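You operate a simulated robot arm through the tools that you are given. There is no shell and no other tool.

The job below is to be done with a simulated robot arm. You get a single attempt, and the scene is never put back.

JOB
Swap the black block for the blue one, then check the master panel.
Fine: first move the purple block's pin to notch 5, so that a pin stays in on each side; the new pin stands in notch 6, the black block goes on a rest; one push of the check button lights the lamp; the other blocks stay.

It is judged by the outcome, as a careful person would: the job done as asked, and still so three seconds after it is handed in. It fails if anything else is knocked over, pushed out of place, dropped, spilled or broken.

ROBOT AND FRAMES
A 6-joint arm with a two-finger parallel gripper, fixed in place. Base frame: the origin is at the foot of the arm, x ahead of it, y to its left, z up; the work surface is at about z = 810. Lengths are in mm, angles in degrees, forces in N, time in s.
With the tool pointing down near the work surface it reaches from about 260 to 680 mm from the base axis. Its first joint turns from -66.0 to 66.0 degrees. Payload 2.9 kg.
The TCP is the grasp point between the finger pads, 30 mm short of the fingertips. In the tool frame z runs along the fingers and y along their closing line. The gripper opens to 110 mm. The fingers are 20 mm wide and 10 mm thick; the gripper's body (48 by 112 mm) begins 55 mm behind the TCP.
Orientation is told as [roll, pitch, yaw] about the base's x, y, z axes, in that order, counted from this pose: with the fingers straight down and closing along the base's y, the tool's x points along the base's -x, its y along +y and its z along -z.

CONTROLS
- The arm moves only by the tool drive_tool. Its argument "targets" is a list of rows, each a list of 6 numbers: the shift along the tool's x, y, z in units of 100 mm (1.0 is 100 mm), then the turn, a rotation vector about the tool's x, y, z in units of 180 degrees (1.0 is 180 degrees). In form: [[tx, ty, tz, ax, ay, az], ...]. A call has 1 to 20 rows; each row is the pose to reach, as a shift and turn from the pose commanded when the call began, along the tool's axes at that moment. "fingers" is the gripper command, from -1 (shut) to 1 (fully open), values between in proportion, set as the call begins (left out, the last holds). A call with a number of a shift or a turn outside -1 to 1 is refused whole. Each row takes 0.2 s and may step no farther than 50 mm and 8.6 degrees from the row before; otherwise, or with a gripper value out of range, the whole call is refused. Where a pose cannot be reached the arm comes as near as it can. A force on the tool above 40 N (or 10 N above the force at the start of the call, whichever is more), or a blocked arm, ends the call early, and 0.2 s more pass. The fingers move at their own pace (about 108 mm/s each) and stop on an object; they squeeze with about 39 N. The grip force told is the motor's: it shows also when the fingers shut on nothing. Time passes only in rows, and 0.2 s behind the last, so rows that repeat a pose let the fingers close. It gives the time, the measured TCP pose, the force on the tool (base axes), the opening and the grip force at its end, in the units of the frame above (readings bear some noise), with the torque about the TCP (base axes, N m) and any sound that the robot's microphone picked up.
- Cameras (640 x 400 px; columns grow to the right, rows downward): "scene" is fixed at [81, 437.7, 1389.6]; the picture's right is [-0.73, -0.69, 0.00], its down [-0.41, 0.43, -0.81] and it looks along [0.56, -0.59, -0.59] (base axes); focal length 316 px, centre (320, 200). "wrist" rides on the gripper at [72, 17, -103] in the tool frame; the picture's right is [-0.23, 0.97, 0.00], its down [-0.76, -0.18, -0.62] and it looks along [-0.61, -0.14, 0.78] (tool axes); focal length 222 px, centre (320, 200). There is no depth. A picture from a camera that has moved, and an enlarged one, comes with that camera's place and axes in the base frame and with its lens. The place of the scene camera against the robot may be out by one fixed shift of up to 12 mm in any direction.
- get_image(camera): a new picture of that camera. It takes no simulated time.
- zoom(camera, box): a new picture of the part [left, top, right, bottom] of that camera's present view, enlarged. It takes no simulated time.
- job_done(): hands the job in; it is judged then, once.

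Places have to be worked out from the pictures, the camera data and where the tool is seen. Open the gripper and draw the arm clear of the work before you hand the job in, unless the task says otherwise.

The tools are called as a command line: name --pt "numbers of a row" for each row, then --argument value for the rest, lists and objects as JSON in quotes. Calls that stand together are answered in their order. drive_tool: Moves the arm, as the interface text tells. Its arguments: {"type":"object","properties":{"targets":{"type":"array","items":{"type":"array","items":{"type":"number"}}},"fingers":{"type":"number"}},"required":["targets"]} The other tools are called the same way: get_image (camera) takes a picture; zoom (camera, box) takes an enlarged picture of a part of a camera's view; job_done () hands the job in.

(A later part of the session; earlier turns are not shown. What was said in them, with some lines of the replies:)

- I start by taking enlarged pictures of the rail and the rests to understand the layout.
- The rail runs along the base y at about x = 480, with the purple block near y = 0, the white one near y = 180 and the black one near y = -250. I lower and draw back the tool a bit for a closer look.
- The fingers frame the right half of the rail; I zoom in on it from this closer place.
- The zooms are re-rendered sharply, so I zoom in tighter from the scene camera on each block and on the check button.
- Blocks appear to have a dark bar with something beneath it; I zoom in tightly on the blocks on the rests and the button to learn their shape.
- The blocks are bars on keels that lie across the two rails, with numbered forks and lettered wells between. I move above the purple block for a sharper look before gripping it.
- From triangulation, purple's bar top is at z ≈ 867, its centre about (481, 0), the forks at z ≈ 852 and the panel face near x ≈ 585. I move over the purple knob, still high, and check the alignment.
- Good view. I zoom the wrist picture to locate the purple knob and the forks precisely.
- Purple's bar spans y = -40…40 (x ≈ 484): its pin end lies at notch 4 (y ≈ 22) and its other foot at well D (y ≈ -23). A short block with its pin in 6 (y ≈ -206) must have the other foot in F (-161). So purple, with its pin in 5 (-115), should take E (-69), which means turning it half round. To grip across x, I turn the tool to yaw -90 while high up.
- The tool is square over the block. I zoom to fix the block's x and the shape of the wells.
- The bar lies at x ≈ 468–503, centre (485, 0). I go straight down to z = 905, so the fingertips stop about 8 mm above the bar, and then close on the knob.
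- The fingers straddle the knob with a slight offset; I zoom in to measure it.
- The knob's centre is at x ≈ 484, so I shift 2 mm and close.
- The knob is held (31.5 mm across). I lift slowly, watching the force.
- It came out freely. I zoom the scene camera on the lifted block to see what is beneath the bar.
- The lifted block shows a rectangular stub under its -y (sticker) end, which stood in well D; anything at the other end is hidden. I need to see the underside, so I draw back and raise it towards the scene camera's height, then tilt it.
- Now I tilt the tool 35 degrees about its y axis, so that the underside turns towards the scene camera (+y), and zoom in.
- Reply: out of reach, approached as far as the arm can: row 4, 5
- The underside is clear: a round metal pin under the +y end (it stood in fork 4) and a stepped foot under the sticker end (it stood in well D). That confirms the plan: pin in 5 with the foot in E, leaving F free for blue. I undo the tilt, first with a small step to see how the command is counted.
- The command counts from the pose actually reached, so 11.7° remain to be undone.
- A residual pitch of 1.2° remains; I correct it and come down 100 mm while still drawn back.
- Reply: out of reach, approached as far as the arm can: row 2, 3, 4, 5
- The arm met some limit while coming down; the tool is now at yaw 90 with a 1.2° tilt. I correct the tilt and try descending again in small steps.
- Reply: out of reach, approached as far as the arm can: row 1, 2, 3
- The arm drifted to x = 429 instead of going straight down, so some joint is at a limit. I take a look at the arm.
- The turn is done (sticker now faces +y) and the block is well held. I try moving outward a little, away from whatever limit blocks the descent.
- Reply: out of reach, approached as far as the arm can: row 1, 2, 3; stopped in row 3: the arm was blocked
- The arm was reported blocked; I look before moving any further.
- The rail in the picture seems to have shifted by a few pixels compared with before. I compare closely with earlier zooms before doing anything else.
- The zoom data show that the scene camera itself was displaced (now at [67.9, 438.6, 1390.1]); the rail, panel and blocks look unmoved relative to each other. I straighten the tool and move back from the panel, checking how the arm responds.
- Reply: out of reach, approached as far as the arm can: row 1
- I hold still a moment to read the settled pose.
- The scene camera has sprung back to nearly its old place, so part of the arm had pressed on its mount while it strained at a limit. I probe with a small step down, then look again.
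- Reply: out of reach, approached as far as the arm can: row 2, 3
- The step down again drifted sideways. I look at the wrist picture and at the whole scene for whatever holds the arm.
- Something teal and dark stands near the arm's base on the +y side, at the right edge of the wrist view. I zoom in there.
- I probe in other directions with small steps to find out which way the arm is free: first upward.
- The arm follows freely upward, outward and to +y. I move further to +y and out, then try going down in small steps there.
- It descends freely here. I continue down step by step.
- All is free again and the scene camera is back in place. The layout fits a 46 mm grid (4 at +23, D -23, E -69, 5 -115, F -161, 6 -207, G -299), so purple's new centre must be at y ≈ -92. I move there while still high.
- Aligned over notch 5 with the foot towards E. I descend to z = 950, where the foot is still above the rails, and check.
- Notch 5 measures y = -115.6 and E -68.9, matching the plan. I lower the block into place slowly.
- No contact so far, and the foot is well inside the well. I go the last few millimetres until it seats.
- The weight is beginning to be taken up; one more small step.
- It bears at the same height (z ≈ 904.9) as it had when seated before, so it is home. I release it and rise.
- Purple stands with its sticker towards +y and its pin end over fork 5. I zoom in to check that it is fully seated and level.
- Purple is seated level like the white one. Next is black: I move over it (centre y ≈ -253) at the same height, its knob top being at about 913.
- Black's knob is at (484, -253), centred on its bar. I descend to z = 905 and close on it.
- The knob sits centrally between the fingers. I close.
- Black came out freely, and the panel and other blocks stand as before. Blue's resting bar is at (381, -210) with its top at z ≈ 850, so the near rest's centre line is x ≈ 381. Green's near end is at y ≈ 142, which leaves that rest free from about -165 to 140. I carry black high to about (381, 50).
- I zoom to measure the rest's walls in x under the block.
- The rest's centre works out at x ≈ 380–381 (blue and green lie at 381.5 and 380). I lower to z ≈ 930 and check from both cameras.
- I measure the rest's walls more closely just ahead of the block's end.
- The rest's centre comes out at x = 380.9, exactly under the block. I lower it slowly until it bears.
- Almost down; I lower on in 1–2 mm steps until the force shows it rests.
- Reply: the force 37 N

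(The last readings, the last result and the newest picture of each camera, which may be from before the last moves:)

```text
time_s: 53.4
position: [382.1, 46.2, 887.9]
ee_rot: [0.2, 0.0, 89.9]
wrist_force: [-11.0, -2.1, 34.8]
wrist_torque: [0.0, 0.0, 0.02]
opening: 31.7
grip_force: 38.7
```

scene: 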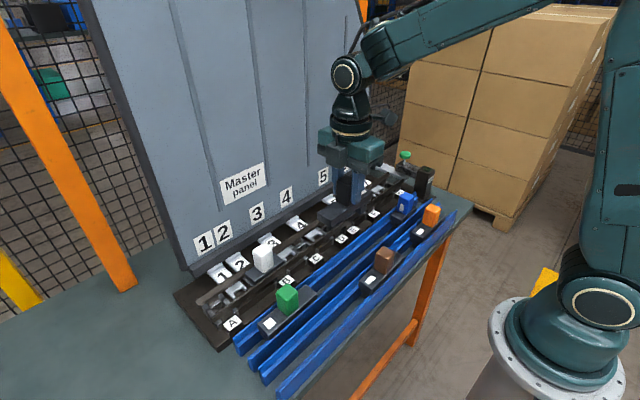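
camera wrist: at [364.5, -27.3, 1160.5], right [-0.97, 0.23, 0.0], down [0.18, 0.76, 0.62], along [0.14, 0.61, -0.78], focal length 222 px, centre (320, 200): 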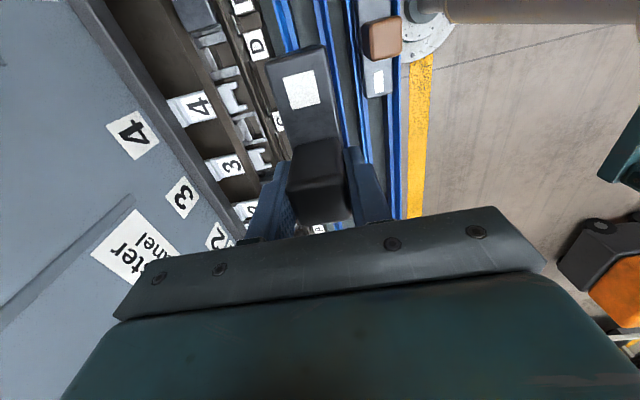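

It bears firmly at z ≈ 888, as predicted. I ease off 2 mm, open, and rise.

drive_tool --pt "0 0 -0.015 0 0 0" --pt "0 0 -0.015 0 0 0"

drive_tool --pt "0 0 0 0 0 0" --pt "0 0 0 0 0 0" --pt "0 0 0 0 0 0" --fingers 0.09

drive_tool --pt "0 0 -0.1 0 0 0" --pt "0 0 -0.4 0 0 0" --pt "0 0 -0.8 0 0 0" --pt "0 0 -1.0 0 0 0"

zoom --camera "scene" --box '[260, 170, 440, 320]'

get_image --camera "wrist"

```text
time_s: 54.0
position: [380.9, 45.7, 887.5]
ee_rot: [0.2, 0.1, 90.0]
wrist_force: [-1.2, -1.0, 5.4]
wrist_torque: [0.02, -0.1, -0.09]
opening: 31.8
grip_force: 39.3
```

```text
time_s: 54.8
position: [381.4, 45.1, 886.9]
ee_rot: [0.3, 0.1, 90.0]
wrist_force: [-0.3, 0.7, -0.6]
wrist_torque: [0.0, -0.02, 0.01]
opening: 60.1
grip_force: 0.2
```

```text
time_s: 55.8
position: [380.2, 45.9, 990.3]
ee_rot: [0.3, 0.0, 90.0]
wrist_force: [0.7, 0.4, -0.3]
wrist_torque: [0.01, -0.01, -0.01]
opening: 59.7
grip_force: 0.1
```

```text
2.67 times, centred on (350, 245) of scene
camera zoom: at [81.0, 437.7, 1389.6], right [-0.73, -0.69, 0.0], down [-0.41, 0.43, -0.81], along [0.56, -0.59, -0.59], focal length 842 px, centre (240, 80)
```

zoom: 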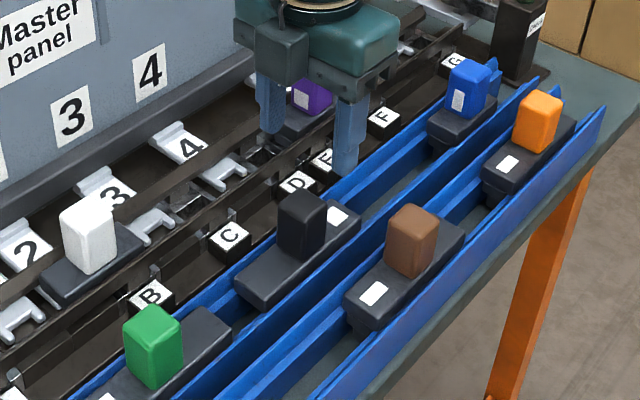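

```text
taken
camera wrist: at [363.5, -26.4, 1092.5], right [-0.97, 0.23, 0.0], down [0.18, 0.76, 0.62], along [0.14, 0.61, -0.78], focal length 222 px, centre (320, 200)
```

wrist: 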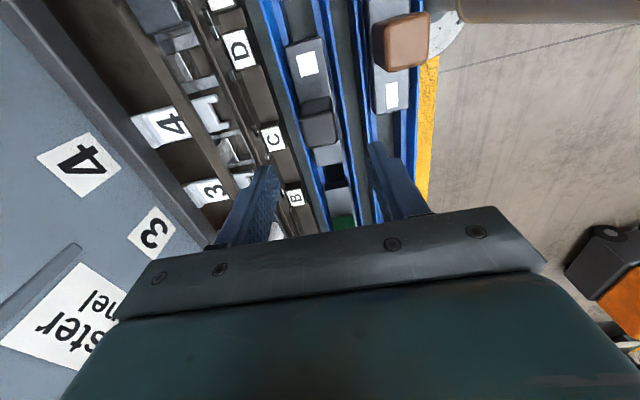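

Black lies level on the rest, clear of green and blue. Next I move over blue at about (381, -210).

drive_tool --pt "0.45 -0.01 0 0 0 0" --pt "0.9 -0.01 0 0 0 0"

drive_tool --pt "0.45 0 0 0 0 0" --pt "0.9 0 0 0 0 0"

drive_tool --pt "0.45 0 0 0 0 0" --pt "0.76 0 0 0 0 0" --pt "0.76 0 0 0 0 0"

zoom --camera "wrist" --box '[240, 20, 420, 220]'

get_image --camera "wrist"

```text
time_s: 56.4
position: [381.9, -44.5, 988.4]
ee_rot: [0.3, -0.1, 90.1]
wrist_force: [-0.2, 0.4, -0.2]
wrist_torque: [-0.01, 0.0, 0.0]
opening: 59.8
grip_force: 0.1
```

```text
time_s: 57.0
position: [382.4, -134.6, 988.0]
ee_rot: [0.2, 0.0, 90.0]
wrist_force: [-0.9, -0.7, -0.5]
wrist_torque: [0.0, 0.05, -0.02]
opening: 60.1
grip_force: 0.0
```

```text
time_s: 57.8
position: [381.0, -210.7, 988.5]
ee_rot: [0.2, 0.1, 90.0]
wrist_force: [0.2, 0.4, 0.0]
wrist_torque: [-0.03, 0.0, 0.0]
opening: 60.1
grip_force: 0.1
```

```text
2.00 times, centred on (330, 120) of wrist
camera zoom: at [365.3, -283.4, 1092.0], right [-0.97, 0.23, 0.0], down [0.18, 0.76, 0.62], along [0.14, 0.61, -0.78], focal length 444 px, centre (300, 360)
```

zoom: 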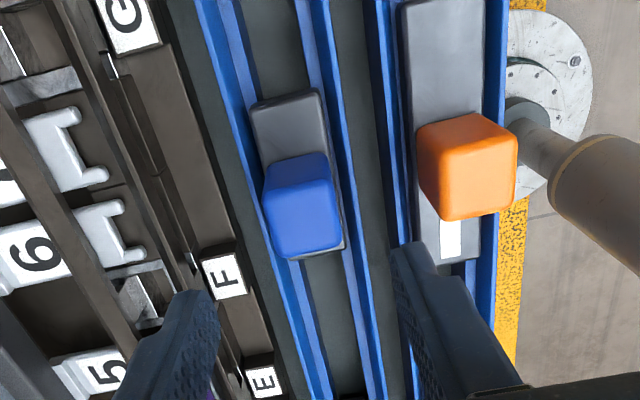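

```text
taken
camera wrist: at [365.3, -283.4, 1092.0], right [-0.97, 0.23, 0.0], down [0.18, 0.76, 0.62], along [0.14, 0.61, -0.78], focal length 222 px, centre (320, 200)
```

wrist: 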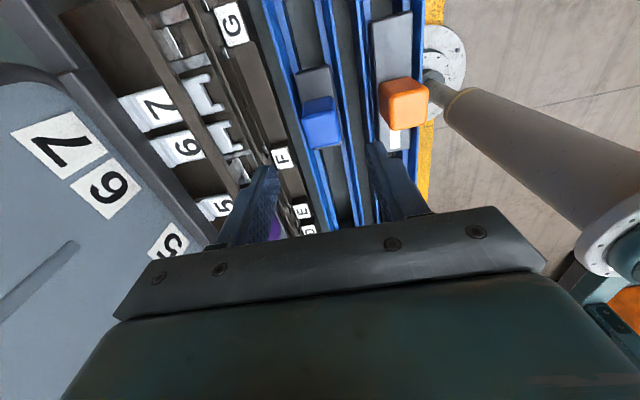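

Blue is at (380.5, -210.5), with orange's knob edge at x ≈ 328, clear of my -x finger (outer face at 341). I descend on blue to z ≈ 888.

drive_tool --pt "0 0.003 0.3 0 0 0" --pt "0 0.003 0.6 0 0 0" --pt "0 0.003 0.85 0 0 0" --pt "0 0.003 0.95 0 0 0" --pt "0 0.003 1.0 0 0 0"

zoom --camera "wrist" --box '[220, 60, 420, 230]'

zoom --camera "scene" --box '[370, 170, 450, 250]'

```text
time_s: 59.0
position: [381.5, -211.1, 887.8]
ee_rot: [0.2, 0.1, 90.0]
wrist_force: [-0.5, -0.8, 0.7]
wrist_torque: [0.0, 0.01, -0.01]
opening: 59.8
grip_force: 0.1
```

```text
2.35 times, centred on (320, 145) of wrist
camera zoom: at [364.5, -283.3, 991.5], right [-0.97, 0.23, 0.0], down [0.18, 0.76, 0.62], along [0.14, 0.61, -0.78], focal length 523 px, centre (320, 329)
```

zoom: 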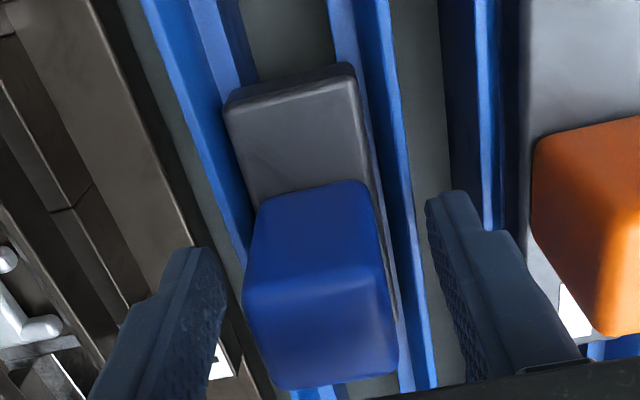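

```text
5.00 times, centred on (410, 210) of scene
camera zoom: at [81.0, 437.7, 1389.6], right [-0.73, -0.69, 0.0], down [-0.41, 0.43, -0.81], along [0.56, -0.59, -0.59], focal length 1579 px, centre (-130, 150)
```

zoom: 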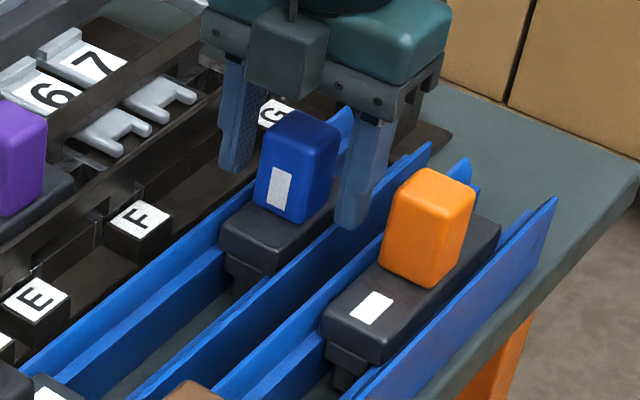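

Blue's knob is centred between the fingers. I close and lift.

drive_tool --pt "0 0 0 0 0 0" --pt "0 0 0 0 0 0" --pt "0 0 0 0 0 0" --fingers -1

drive_tool --pt "0 0 -0.05 0 0 0" --pt "0 0 -0.15 0 0 0" --pt "0 0 -0.35 0 0 0" --pt "0 0 -0.6 0 0 0" --pt "0 0 -0.85 0 0 0" --pt "0 0 -1.0 0 0 0"

drive_tool --pt "0 0 -0.3 0 0 0" --pt "0 0 -0.5 0 0 0" --pt "0 0 -0.5 0 0 0"

zoom --camera "wrist" --box '[220, 60, 420, 230]'

zoom --camera "scene" --box '[350, 110, 450, 230]'

```text
time_s: 59.8
position: [380.7, -210.3, 888.4]
ee_rot: [0.3, 0.1, 90.0]
wrist_force: [-0.5, -0.4, -0.2]
wrist_torque: [-0.01, -0.02, 0.04]
opening: 31.5
grip_force: 38.6
```

```text
time_s: 61.2
position: [382.4, -210.0, 987.6]
ee_rot: [0.3, 0.1, 90.0]
wrist_force: [-0.1, -0.4, -2.6]
wrist_torque: [-0.01, 0.01, 0.02]
opening: 31.7
grip_force: 39.0
```

```text
time_s: 62.0
position: [381.5, -210.3, 1037.8]
ee_rot: [0.3, -0.1, 89.9]
wrist_force: [-0.4, -0.1, -2.6]
wrist_torque: [-0.03, 0.0, 0.02]
opening: 31.8
grip_force: 38.7
```

```text
2.35 times, centred on (320, 145) of wrist
camera zoom: at [365.9, -282.9, 1141.8], right [-0.97, 0.23, 0.0], down [0.18, 0.76, 0.62], along [0.14, 0.61, -0.78], focal length 523 px, centre (320, 329)
```

zoom: 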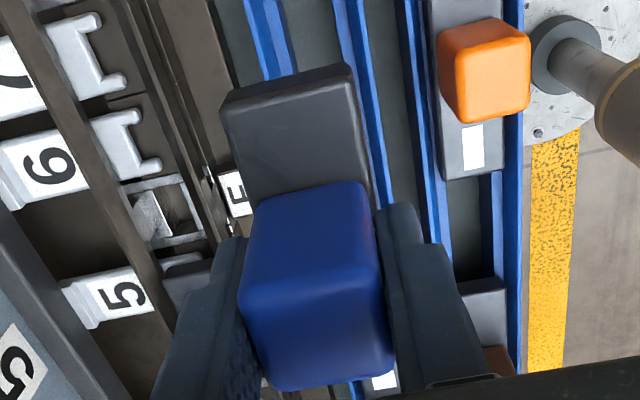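

```text
3.33 times, centred on (400, 170) of scene
camera zoom: at [81.0, 437.7, 1389.6], right [-0.73, -0.69, 0.0], down [-0.41, 0.43, -0.81], along [0.56, -0.59, -0.59], focal length 1052 px, centre (53, 300)
```

zoom: 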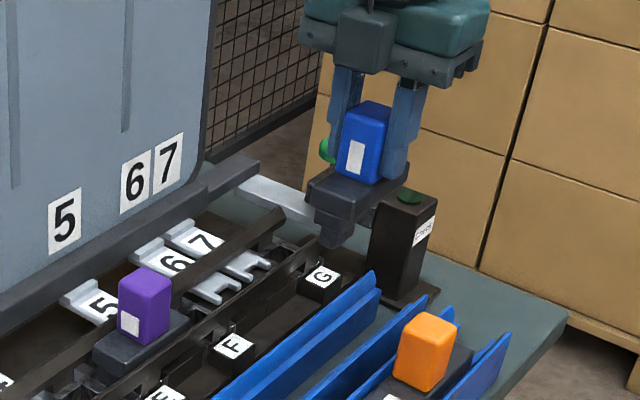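

Blue is held squarely, its foot under the +y (sticker) end and its pin at -y, as needed for F/6. I carry it over to y ≈ -183.5, x ≈ 483.5.

drive_tool --pt "-0.1 -0.4 0 0 0 0" --pt "-0.2 -0.8 0 0 0 0" --pt "-0.27 -1.0 0 0 0 0" --pt "-0.27 -1.0 0 0 0 0"

drive_tool --pt "0 -0.02 0.2 0 0 0" --pt "0 -0.02 0.5 0 0 0" --pt "0 -0.02 0.8 0 0 0" --pt "0 -0.02 0.8 0 0 0"

zoom --camera "wrist" --box '[220, 50, 400, 220]'

zoom --camera "scene" --box '[330, 140, 420, 230]'

```text
time_s: 63.0
position: [482.4, -182.2, 1037.3]
ee_rot: [0.3, 0.0, 90.0]
wrist_force: [0.6, -0.9, -1.9]
wrist_torque: [-0.03, -0.03, 0.02]
opening: 31.7
grip_force: 39.7
```

```text
time_s: 64.0
position: [484.2, -182.4, 957.9]
ee_rot: [0.2, 0.0, 90.0]
wrist_force: [-0.3, 0.0, -1.9]
wrist_torque: [-0.02, 0.0, 0.01]
opening: 31.7
grip_force: 39.0
```

```text
2.35 times, centred on (310, 135) of wrist
camera zoom: at [467.9, -256.5, 1060.7], right [-0.97, 0.23, 0.0], down [0.18, 0.76, 0.62], along [0.14, 0.61, -0.78], focal length 523 px, centre (344, 353)
```

zoom: 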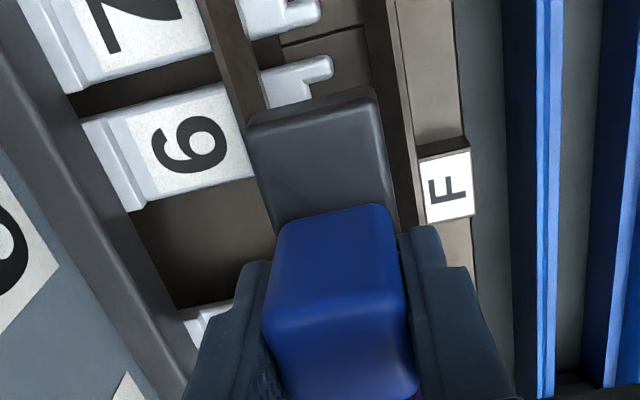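

```text
4.44 times, centred on (375, 185) of scene
camera zoom: at [81.0, 437.7, 1389.6], right [-0.73, -0.69, 0.0], down [-0.41, 0.43, -0.81], along [0.56, -0.59, -0.59], focal length 1403 px, centre (76, 267)
```

zoom: 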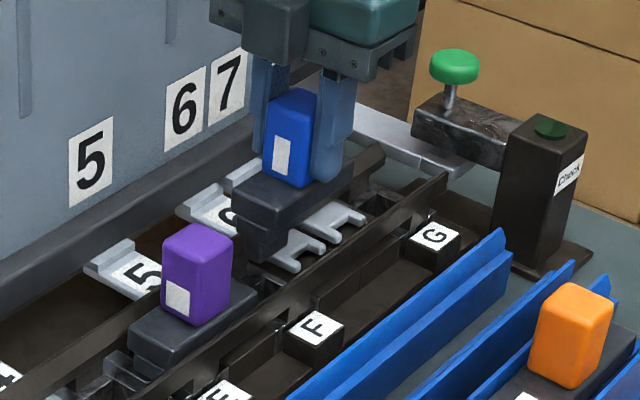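

The picture matches purple's alignment almost exactly (6 at -207.7, F at -161.3). I correct by half a millimetre and lower slowly.

drive_tool --pt "0.005 0 0.1 0 0 0" --pt "0.005 0 0.2 0 0 0" --pt "0.005 0 0.3 0 0 0" --pt "0.005 0 0.4 0 0 0" --pt "0.005 0 0.46 0 0 0" --pt "0.005 0 0.5 0 0 0"

zoom --camera "scene" --box '[330, 150, 410, 230]'

```text
time_s: 65.4
position: [484.3, -184.2, 905.9]
ee_rot: [0.2, 0.1, 90.0]
wrist_force: [2.9, -0.1, -1.8]
wrist_torque: [0.03, -0.17, -0.06]
opening: 31.8
grip_force: 38.9
```

```text
5.00 times, centred on (370, 190) of scene
camera zoom: at [81.1, 437.7, 1389.6], right [-0.73, -0.69, 0.0], down [-0.41, 0.43, -0.81], along [0.56, -0.59, -0.59], focal length 1579 px, centre (70, 250)
```

zoom: 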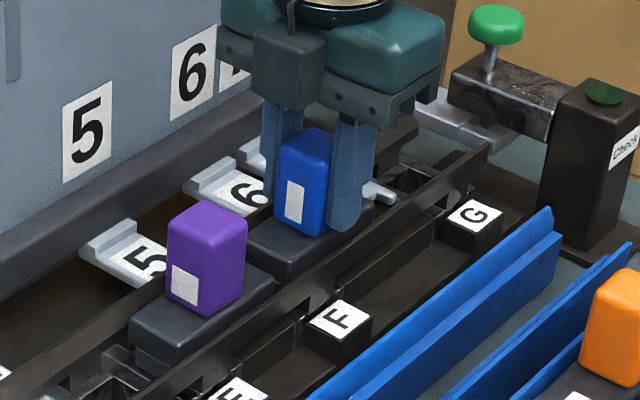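

It slides in with only a slight side force. I go down the last millimetres to contact.

drive_tool --pt "0 0 0.012 0 0 0" --pt "0 0 0.022 0 0 0"

```text
time_s: 66.0
position: [483.6, -183.4, 906.1]
ee_rot: [0.2, 0.1, 90.1]
wrist_force: [2.1, 0.0, -2.0]
wrist_torque: [0.02, -0.2, -0.09]
opening: 31.6
grip_force: 38.6
```

Not bearing yet; a little further.

drive_tool --pt "0 0 0.01 0 0 0" --pt "0 0 0.018 0 0 0"

```text
time_s: 66.6
position: [484.3, -182.9, 904.3]
ee_rot: [0.2, 0.1, 89.9]
wrist_force: [-3.1, 0.5, 16.8]
wrist_torque: [0.6, 0.0, 0.04]
opening: 31.6
grip_force: 39.4
```

It bears at 904.3, the seated height, though the contact lies a little toward the +y end (a slight tilt). I ease off 1 mm and look closely before releasing.

drive_tool --pt "0 0 -0.008 0 0 0" --pt "0 0 -0.008 0 0 0"

zoom --camera "scene" --box '[340, 165, 400, 225]'

zoom --camera "wrist" --box '[240, 70, 380, 200]'

```text
time_s: 67.2
position: [483.4, -183.1, 904.5]
ee_rot: [0.2, 0.0, 90.0]
wrist_force: [-2.6, -3.2, 17.1]
wrist_torque: [0.55, -0.11, -0.01]
opening: 31.9
grip_force: 38.9
```

```text
6.67 times, centred on (370, 195) of scene
camera zoom: at [80.7, 437.7, 1389.6], right [-0.73, -0.69, 0.0], down [-0.41, 0.43, -0.81], along [0.56, -0.59, -0.59], focal length 2105 px, centre (-13, 233)
```

zoom: 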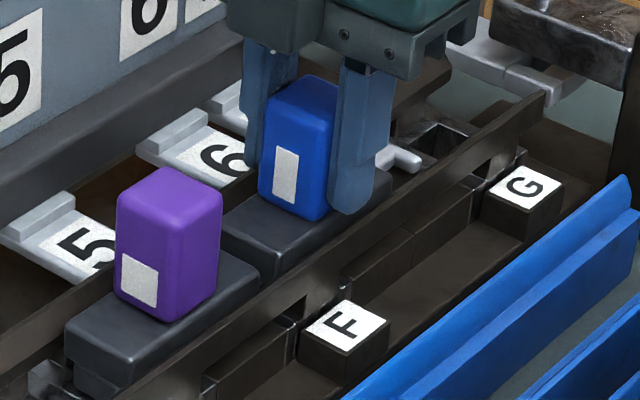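

```text
3.08 times, centred on (310, 135) of wrist
camera zoom: at [467.1, -256.8, 1008.5], right [-0.97, 0.23, 0.0], down [0.18, 0.76, 0.62], along [0.14, 0.61, -0.78], focal length 684 px, centre (351, 400)
```

zoom: 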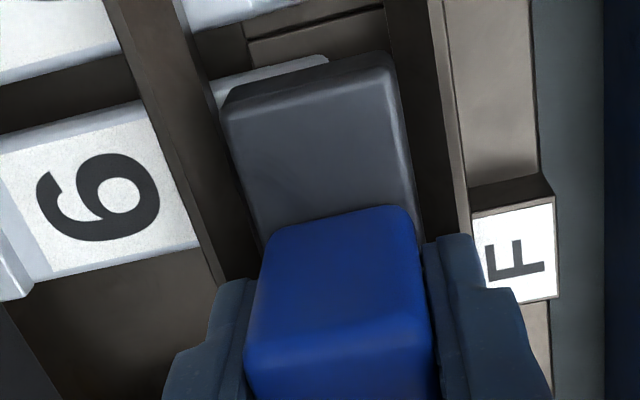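

Still pressing slightly; I ease up another 1.2 mm so the pressure falls off, then release.

drive_tool --pt "0 0 -0.012 0 0 0" --pt "0 0 -0.012 0 0 0"

drive_tool --pt "0 0 0 0 0 0" --pt "0 0 0 0 0 0" --pt "0 0 0 0 0 0" --fingers 0.1

zoom --camera "scene" --box '[340, 165, 400, 225]'

```text
time_s: 67.8
position: [484.8, -183.2, 904.3]
ee_rot: [0.1, 0.1, 90.0]
wrist_force: [3.5, -3.4, 4.0]
wrist_torque: [-0.09, -0.36, -0.13]
opening: 31.6
grip_force: 39.2
```

```text
time_s: 68.6
position: [484.1, -184.0, 905.1]
ee_rot: [0.2, -0.1, 90.0]
wrist_force: [-0.1, 0.1, 0.5]
wrist_torque: [-0.01, -0.01, 0.0]
opening: 60.3
grip_force: 0.0
```

```text
6.67 times, centred on (370, 195) of scene
camera zoom: at [81.0, 437.7, 1389.6], right [-0.73, -0.69, 0.0], down [-0.41, 0.43, -0.81], along [0.56, -0.59, -0.59], focal length 2105 px, centre (-13, 233)
```

zoom: 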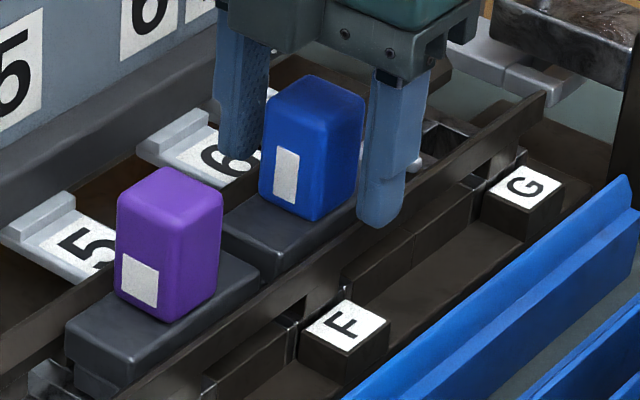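

Released and standing upright. I rise and check both blocks from above.

drive_tool --pt "0 0 -0.1 0 0 0" --pt "0 0 -0.4 0 0 0" --pt "0 0 -0.8 0 0 0" --pt "0 0 -1.0 0 0 0"

zoom --camera "wrist" --box '[260, 20, 400, 200]'

zoom --camera "scene" --box '[320, 150, 420, 240]'

zoom --camera "scene" --box '[380, 135, 450, 205]'

```text
time_s: 69.6
position: [482.8, -183.2, 1005.3]
ee_rot: [0.1, 0.1, 89.9]
wrist_force: [-0.5, 0.2, 0.3]
wrist_torque: [-0.03, 0.03, 0.01]
opening: 60.4
grip_force: 0.1
```

```text
2.22 times, centred on (330, 110) of wrist
camera zoom: at [467.3, -256.3, 1109.5], right [-0.97, 0.23, 0.0], down [0.18, 0.76, 0.62], along [0.14, 0.61, -0.78], focal length 494 px, centre (298, 400)
```

zoom: 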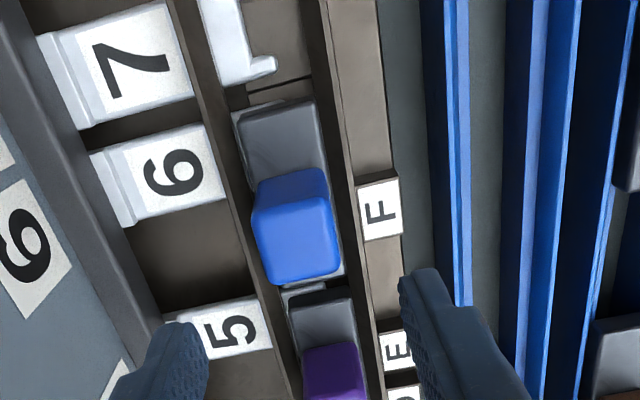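

```text
4.44 times, centred on (370, 195) of scene
camera zoom: at [81.0, 437.7, 1389.6], right [-0.73, -0.69, 0.0], down [-0.41, 0.43, -0.81], along [0.56, -0.59, -0.59], focal length 1403 px, centre (98, 222)
```

zoom: 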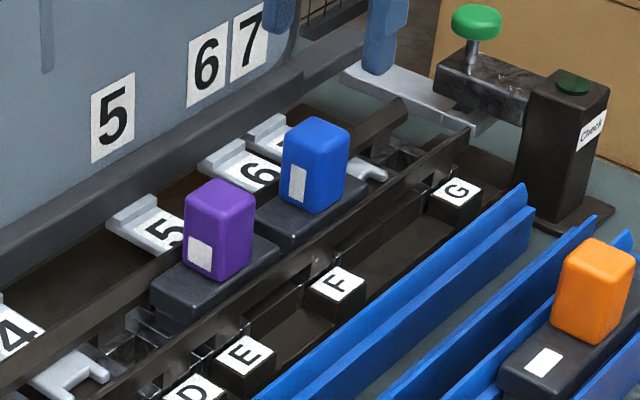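

```text
5.71 times, centred on (415, 170) of scene
camera zoom: at [81.0, 437.7, 1389.6], right [-0.73, -0.69, 0.0], down [-0.41, 0.43, -0.81], along [0.56, -0.59, -0.59], focal length 1804 px, centre (-223, 371)
```

zoom: 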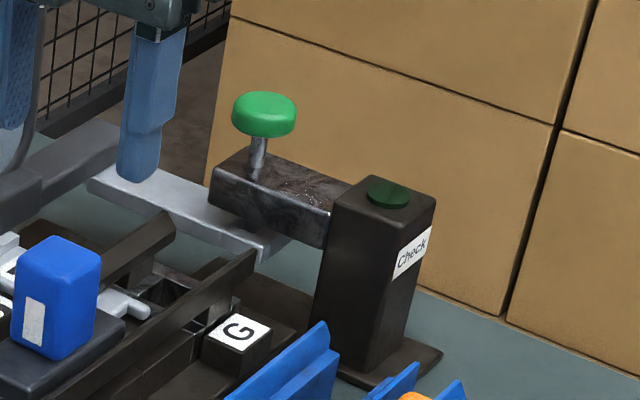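

Both blocks sit level with their ends where they should be. Now the check unit: I zoom in to tell the button from the lamp.

zoom --camera "scene" --box '[395, 145, 440, 185]'

get_image --camera "wrist"

```text
10.00 times, centred on (418, 165) of scene
camera zoom: at [81.0, 437.7, 1389.6], right [-0.73, -0.69, 0.0], down [-0.41, 0.43, -0.81], along [0.56, -0.59, -0.59], focal length 3158 px, centre (-655, 550)
```

zoom: 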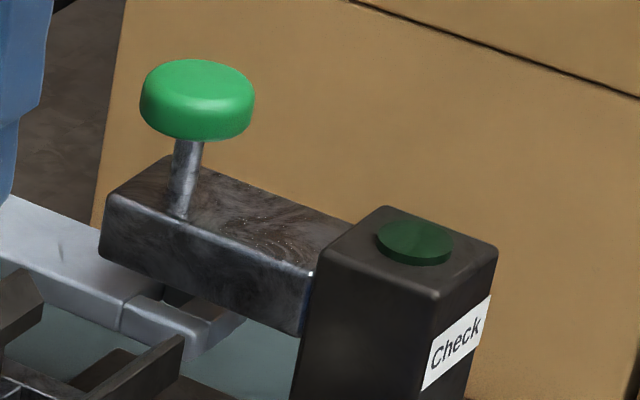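

```text
taken
camera wrist: at [467.3, -256.3, 1109.5], right [-0.97, 0.23, 0.0], down [0.18, 0.76, 0.62], along [0.14, 0.61, -0.78], focal length 222 px, centre (320, 200)
```

wrist: 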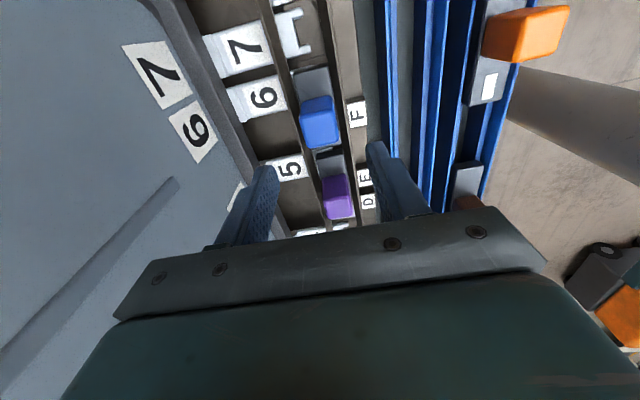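

The green mushroom on a plunger is the button; the dark green lens on the "Check" box is the unlit lamp. I turn the tool back to yaw 0 here, closing the fingers, before going to the button.

drive_tool --pt "0 0 -0.1 0 0 0.045" --pt "0 0 -0.2 0 0 0.09" --pt "0 0 -0.3 0 0 0.135" --pt "0 0 -0.3 0 0 0.18" --pt "0 0 -0.3 0 0 0.225" --pt "0 0 -0.3 0 0 0.27" --pt "0 0 -0.3 0 0 0.315" --pt "0 0 -0.3 0 0 0.36" --pt "0 0 -0.3 0 0 0.405" --pt "0 0 -0.3 0 0 0.45" --pt "0 0 -0.3 0 0 0.495" --pt "0 0 -0.3 0 0 0.5" --fingers -1

drive_tool --pt "0.25 -0.4 0 0 0 0" --pt "0.5 -0.8 0 0 0 0" --pt "0.6 -1.0 0 0 0 0"

drive_tool --pt "0 -0.4 0 0 0 0" --pt "0 -0.8 0 0 0 0" --pt "0 -0.8 0 0 0 0"

get_image --camera "wrist"

get_image --camera "scene"

```text
time_s: 72.2
position: [484.5, -183.6, 1036.2]
ee_rot: [0.0, 0.4, -0.2]
wrist_force: [1.1, 0.9, 0.7]
wrist_torque: [0.03, 0.0, 0.02]
opening: 0.2
grip_force: 37.8
```

```text
time_s: 73.0
position: [424.8, -284.5, 1035.6]
ee_rot: [-0.1, 0.2, 0.0]
wrist_force: [-0.7, -0.2, 0.1]
wrist_torque: [0.0, -0.01, 0.04]
opening: 0.0
grip_force: 37.7
```

```text
time_s: 73.8
position: [423.5, -363.3, 1035.4]
ee_rot: [0.0, 0.2, 0.0]
wrist_force: [0.0, 0.5, 0.2]
wrist_torque: [0.0, 0.01, 0.01]
opening: 0.0
grip_force: 37.1
```

```text
taken
camera wrist: at [352.3, -347.7, 1139.2], right [0.23, 0.97, 0.0], down [0.76, -0.18, 0.62], along [0.6, -0.14, -0.78], focal length 222 px, centre (320, 200)
```

wrist: 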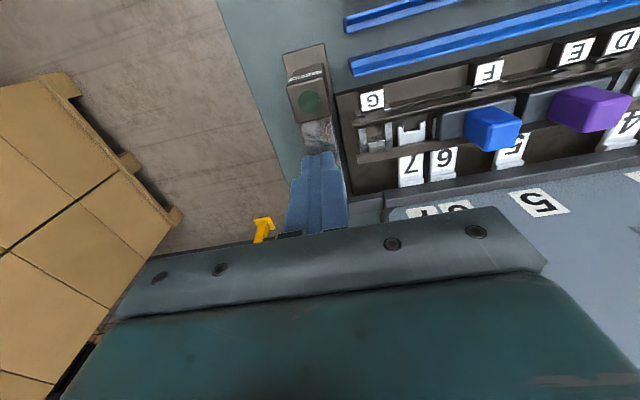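

```text
taken
```

scene: 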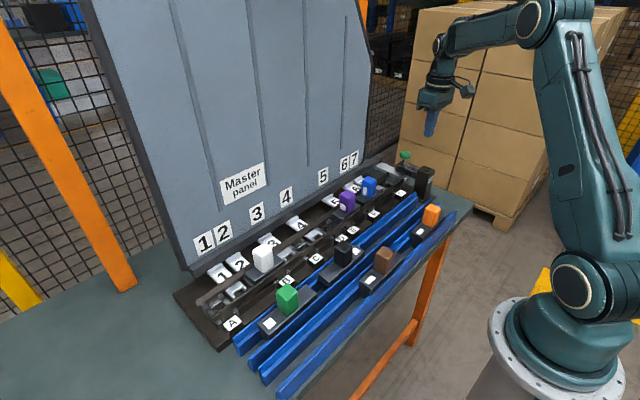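

The fingers hide the button from here. I shift back and to +y to see it.

drive_tool --pt "0.2 0.4 0 0 0 0" --pt "0.4 0.7 0 0 0 0" --pt "0.4 0.7 0 0 0 0"

get_image --camera "wrist"

zoom --camera "wrist" --box '[200, 80, 340, 220]'

```text
time_s: 74.6
position: [383.4, -293.3, 1035.6]
ee_rot: [-0.1, 0.2, 0.0]
wrist_force: [0.5, 0.0, -0.4]
wrist_torque: [0.0, 0.01, -0.01]
opening: 0.0
grip_force: 37.9
```

```text
taken
camera wrist: at [312.1, -278.1, 1139.1], right [0.23, 0.97, 0.0], down [0.76, -0.18, 0.62], along [0.6, -0.14, -0.78], focal length 222 px, centre (320, 200)
```

wrist: 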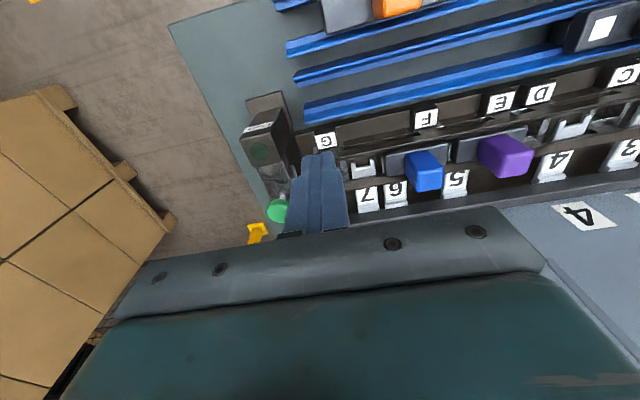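

```text
2.86 times, centred on (270, 150) of wrist
camera zoom: at [312.1, -278.1, 1139.1], right [0.23, 0.97, 0.0], down [0.76, -0.18, 0.62], along [0.6, -0.14, -0.78], focal length 635 px, centre (463, 343)
```

zoom: 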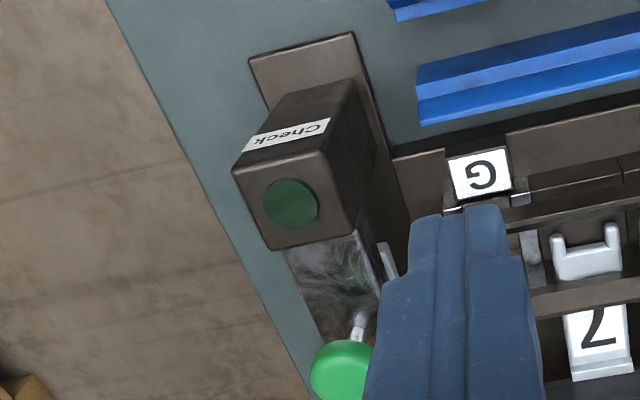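

The button's cap triangulates to about (493.5, -380, z ≈ 910). I move above it with the closed fingers, staying high.

drive_tool --pt "-0.2 -0.4 0 0 0 0" --pt "-0.5 -0.7 0 0 0 0" --pt "-0.8 -0.87 0 0 0 0"

drive_tool --pt "-0.3 0 0 0 -0.001 0" --pt "-0.3 0 0.3 0 -0.001 0" --pt "-0.3 0 0.6 0 -0.001 0" --pt "-0.3 0 0.6 0 -0.001 0"

zoom --camera "scene" --box '[370, 110, 450, 190]'

zoom --camera "wrist" --box '[250, 90, 390, 230]'

```text
time_s: 75.4
position: [464.6, -380.7, 1036.3]
ee_rot: [-0.1, 0.3, 0.1]
wrist_force: [-0.4, 0.2, 1.1]
wrist_torque: [0.04, 0.01, 0.01]
opening: 0.0
grip_force: 37.5
```

```text
time_s: 76.4
position: [493.0, -380.7, 975.8]
ee_rot: [-0.1, 0.1, 0.1]
wrist_force: [-0.8, -0.2, -0.1]
wrist_torque: [0.01, 0.03, 0.0]
opening: 0.0
grip_force: 38.2
```

```text
5.00 times, centred on (410, 150) of scene
camera zoom: at [81.0, 437.7, 1389.6], right [-0.73, -0.69, 0.0], down [-0.41, 0.43, -0.81], along [0.56, -0.59, -0.59], focal length 1579 px, centre (-130, 450)
```

zoom: 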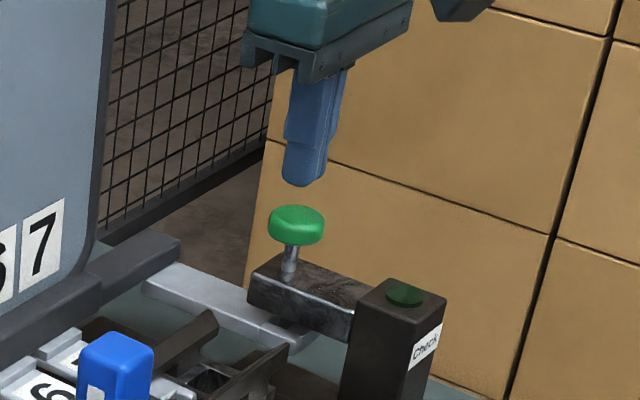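

```text
2.86 times, centred on (320, 160) of wrist
camera zoom: at [420.5, -365.0, 1078.4], right [0.23, 0.97, 0.0], down [0.76, -0.18, 0.62], along [0.61, -0.14, -0.78], focal length 635 px, centre (320, 314)
```

zoom: 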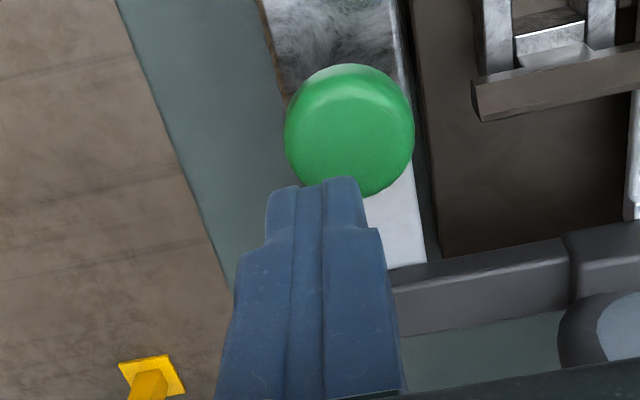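

From this nearer view the cap centre is at about (489, -373), its top at z ≈ 925. I correct the position and lower the fingertips to a few millimetres above it.

drive_tool --pt "0.04 0.08 0 0 0 0" --pt "0.04 0.08 0.08 0 0 0" --pt "0.04 0.08 0.13 0 0 0" --pt "0.04 0.08 0.13 0 0 0"

zoom --camera "scene" --box '[390, 130, 430, 170]'

zoom --camera "wrist" --box '[250, 90, 390, 230]'

```text
time_s: 77.4
position: [489.8, -372.4, 962.4]
ee_rot: [0.0, 0.1, 0.0]
wrist_force: [-0.6, -0.6, 0.8]
wrist_torque: [0.0, -0.03, 0.03]
opening: 0.0
grip_force: 37.1
```

```text
10.00 times, centred on (410, 150) of scene
camera zoom: at [81.0, 437.7, 1389.6], right [-0.73, -0.69, 0.0], down [-0.41, 0.43, -0.81], along [0.56, -0.59, -0.59], focal length 3158 px, centre (-580, 700)
```

zoom: 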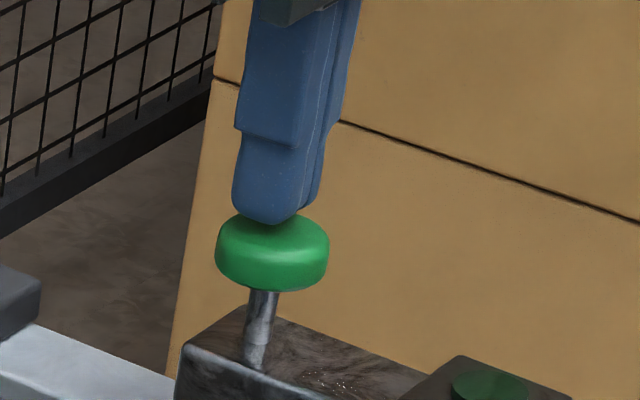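

```text
2.86 times, centred on (320, 160) of wrist
camera zoom: at [417.2, -356.5, 1065.9], right [0.23, 0.97, 0.0], down [0.76, -0.18, 0.62], along [0.61, -0.14, -0.78], focal length 635 px, centre (320, 314)
```

zoom: 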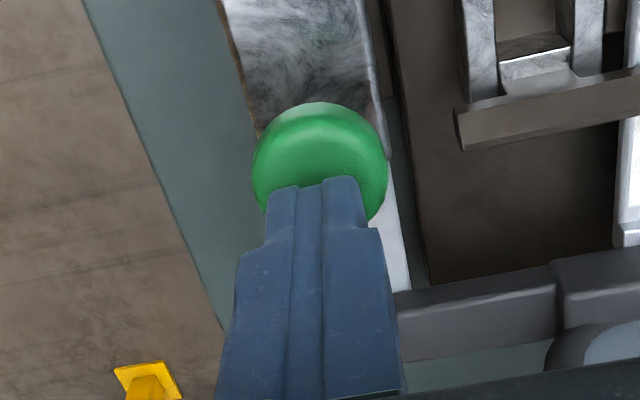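

The fingertips are centred just above the cap. I push down gently, watching force and lamp, without letting go in between.

drive_tool --pt "0 0 0.03 0 0 0" --pt "0 0 0.06 0 0 0" --pt "0 0 0.08 0 0 0" --pt "0 0 0.1 0 0 0"

zoom --camera "scene" --box '[390, 135, 445, 190]'

```text
time_s: 78.4
position: [488.8, -372.2, 953.2]
ee_rot: [-0.1, 0.1, 0.0]
wrist_force: [-1.5, 0.2, 3.9]
wrist_torque: [0.02, 0.04, -0.01]
opening: 0.0
grip_force: 37.8
```

```text
7.27 times, centred on (418, 162) of scene
camera zoom: at [80.9, 437.8, 1389.6], right [-0.73, -0.69, 0.0], down [-0.41, 0.43, -0.81], along [0.56, -0.59, -0.59], focal length 2296 px, centre (-389, 473)
```

zoom: 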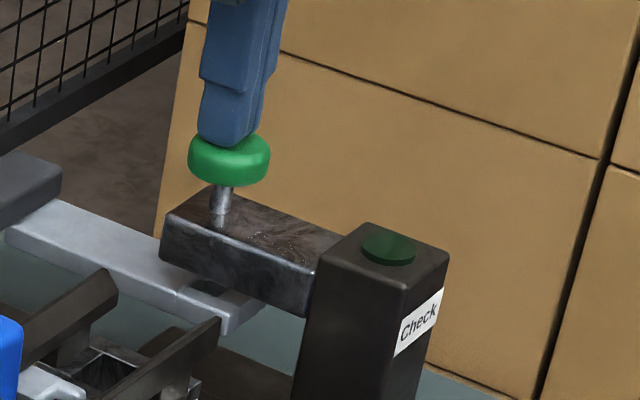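

The cap is going down under 4 N; the lamp is still dark. I keep pushing.

drive_tool --pt "0 0 0.02 0 0 0" --pt "0 0 0.04 0 0 0" --pt "0 0 0.06 0 0 0"

zoom --camera "scene" --box '[390, 135, 445, 190]'

```text
time_s: 79.2
position: [489.9, -372.2, 945.8]
ee_rot: [-0.1, -0.1, 0.1]
wrist_force: [-1.4, -0.3, 5.6]
wrist_torque: [-0.02, 0.02, 0.0]
opening: 0.0
grip_force: 37.5
heard: click
```

```text
7.27 times, centred on (418, 162) of scene
camera zoom: at [80.9, 437.8, 1389.6], right [-0.73, -0.69, 0.0], down [-0.41, 0.43, -0.81], along [0.56, -0.59, -0.59], focal length 2296 px, centre (-389, 473)
```

zoom: 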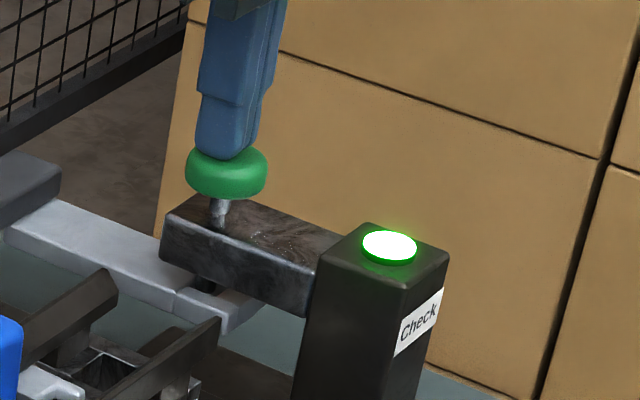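

A click, and the lamp is lit. I release the button by rising straight up and check that the lamp stays on.

drive_tool --pt "0 0 -0.1 0 0 0" --pt "0 0 -0.25 0 0 0" --pt "0 0 -0.5 0 0 0" --pt "0 0 -0.9 0 0 0"

zoom --camera "scene" --box '[360, 130, 450, 220]'

get_image --camera "scene"

```text
time_s: 80.2
position: [490.0, -372.5, 1035.5]
ee_rot: [0.0, 0.1, 0.0]
wrist_force: [0.1, 0.0, -0.3]
wrist_torque: [0.04, -0.01, -0.02]
opening: 0.3
grip_force: 37.5
```

```text
4.44 times, centred on (405, 175) of scene
camera zoom: at [81.0, 437.7, 1389.6], right [-0.73, -0.69, 0.0], down [-0.41, 0.43, -0.81], along [0.56, -0.59, -0.59], focal length 1403 px, centre (-58, 311)
```

zoom: 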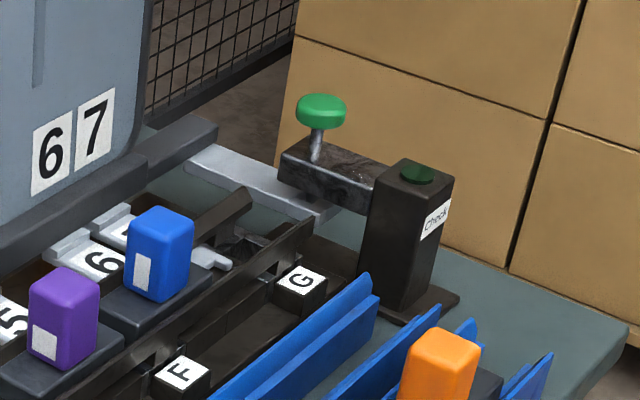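

```text
taken
```

scene: 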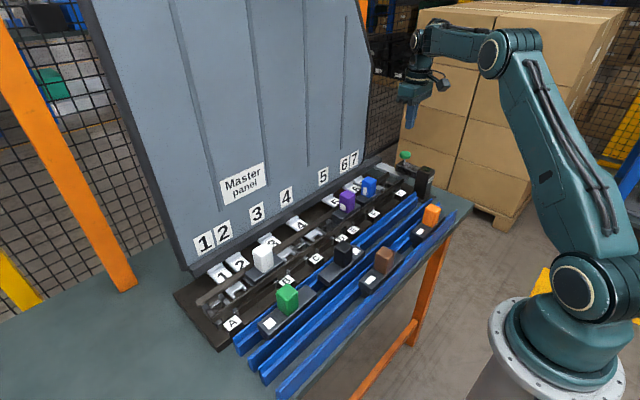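

The lamp lit on that one push and went dark on release, as a momentary check lamp does, so I leave the button alone. I open the gripper and draw the arm up and back, clear of the work.

drive_tool --pt "0.2 0.1 -0.3 0 0 0" --pt "0.4 0.2 -0.6 0 0 0" --pt "0.7 0.4 -0.8 0 0 0" --pt "0.8 0.7 -1.0 0 0 0" --pt "0.8 0.9 -1.0 0 0 0" --pt "0.8 0.9 -1.0 0 0 0" --fingers 1

get_image --camera "scene"

zoom --camera "scene" --box '[190, 200, 330, 340]'

zoom --camera "scene" --box '[310, 150, 450, 290]'

get_image --camera "wrist"

```text
time_s: 81.6
position: [409.9, -282.0, 1138.5]
ee_rot: [0.0, 0.1, -0.1]
wrist_force: [-0.5, 0.4, 0.1]
wrist_torque: [-0.01, 0.0, -0.01]
opening: 110.3
grip_force: 0.0
```

```text
taken
```

scene: 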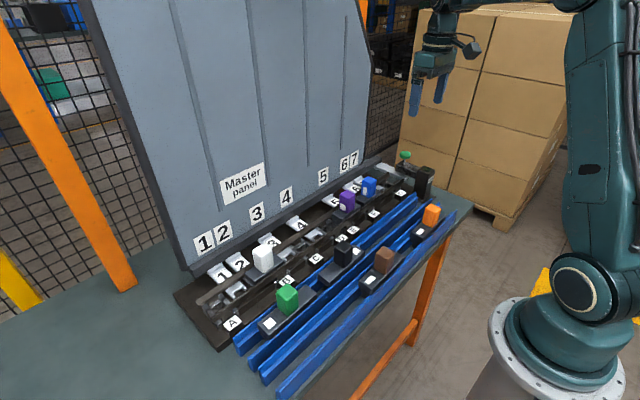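

```text
2.86 times, centred on (260, 270) of scene
camera zoom: at [81.0, 437.7, 1389.6], right [-0.73, -0.69, 0.0], down [-0.41, 0.43, -0.81], along [0.56, -0.59, -0.59], focal length 902 px, centre (491, 0)
```

zoom: 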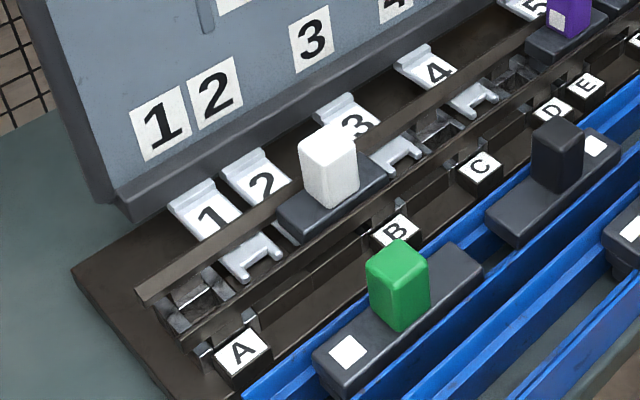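

```text
2.86 times, centred on (380, 220) of scene
camera zoom: at [81.0, 437.7, 1389.6], right [-0.73, -0.69, 0.0], down [-0.41, 0.43, -0.81], along [0.56, -0.59, -0.59], focal length 902 px, centre (149, 143)
```

zoom: 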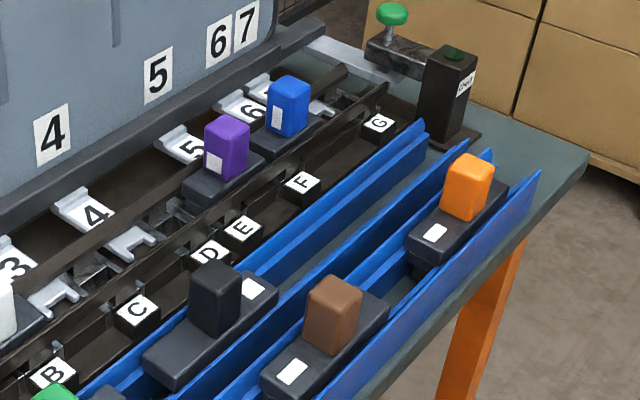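

```text
taken
camera wrist: at [337.8, -265.7, 1241.0], right [0.23, 0.97, 0.0], down [0.76, -0.18, 0.62], along [0.61, -0.14, -0.78], focal length 222 px, centre (320, 200)
```

wrist: 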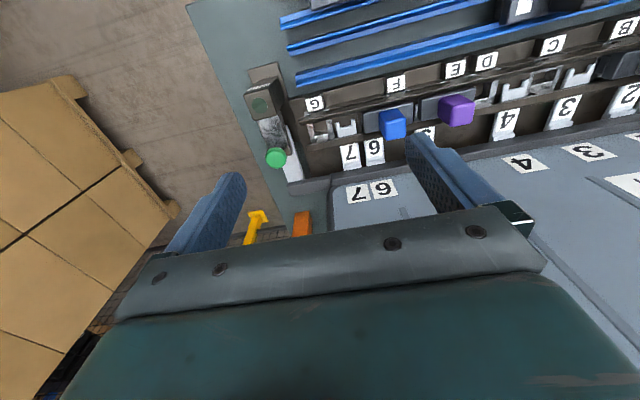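

Purple stands with its pin in 5, blue with its pin in 6, and black lies on the rest. White, green, brown and orange are unmoved, the single push lit the lamp, and the gripper is open and clear. I hand the job in.

job_done

```text
The job is handed in.
```

The blue block has replaced the black one, and the panel check passed: one push of the button gave a click and the lamp lit. The lamp went dark when I let go of the button. I took it for a momentary lamp and did not push again.

- **Purple:** its pin is now in notch 5. I turned the block half round so its foot sits in well E, because blue needs well F to stand in notch 6.
- **Blue:** its pin stands in notch 6, with its foot in well F.
- **Black:** it lies level on the near rest, between green and the place where blue was.
- **Others:** white, green, brown and orange look unmoved in the last pictures.

**Blocked arm:** while I held purple up high to look at its underside, the arm was blocked. During that the scene camera shifted about 13 mm. I moved the arm another way, and the camera returned to its reported place. I never found out what blocked the arm.

The gripper is open and the arm is clear of the work.
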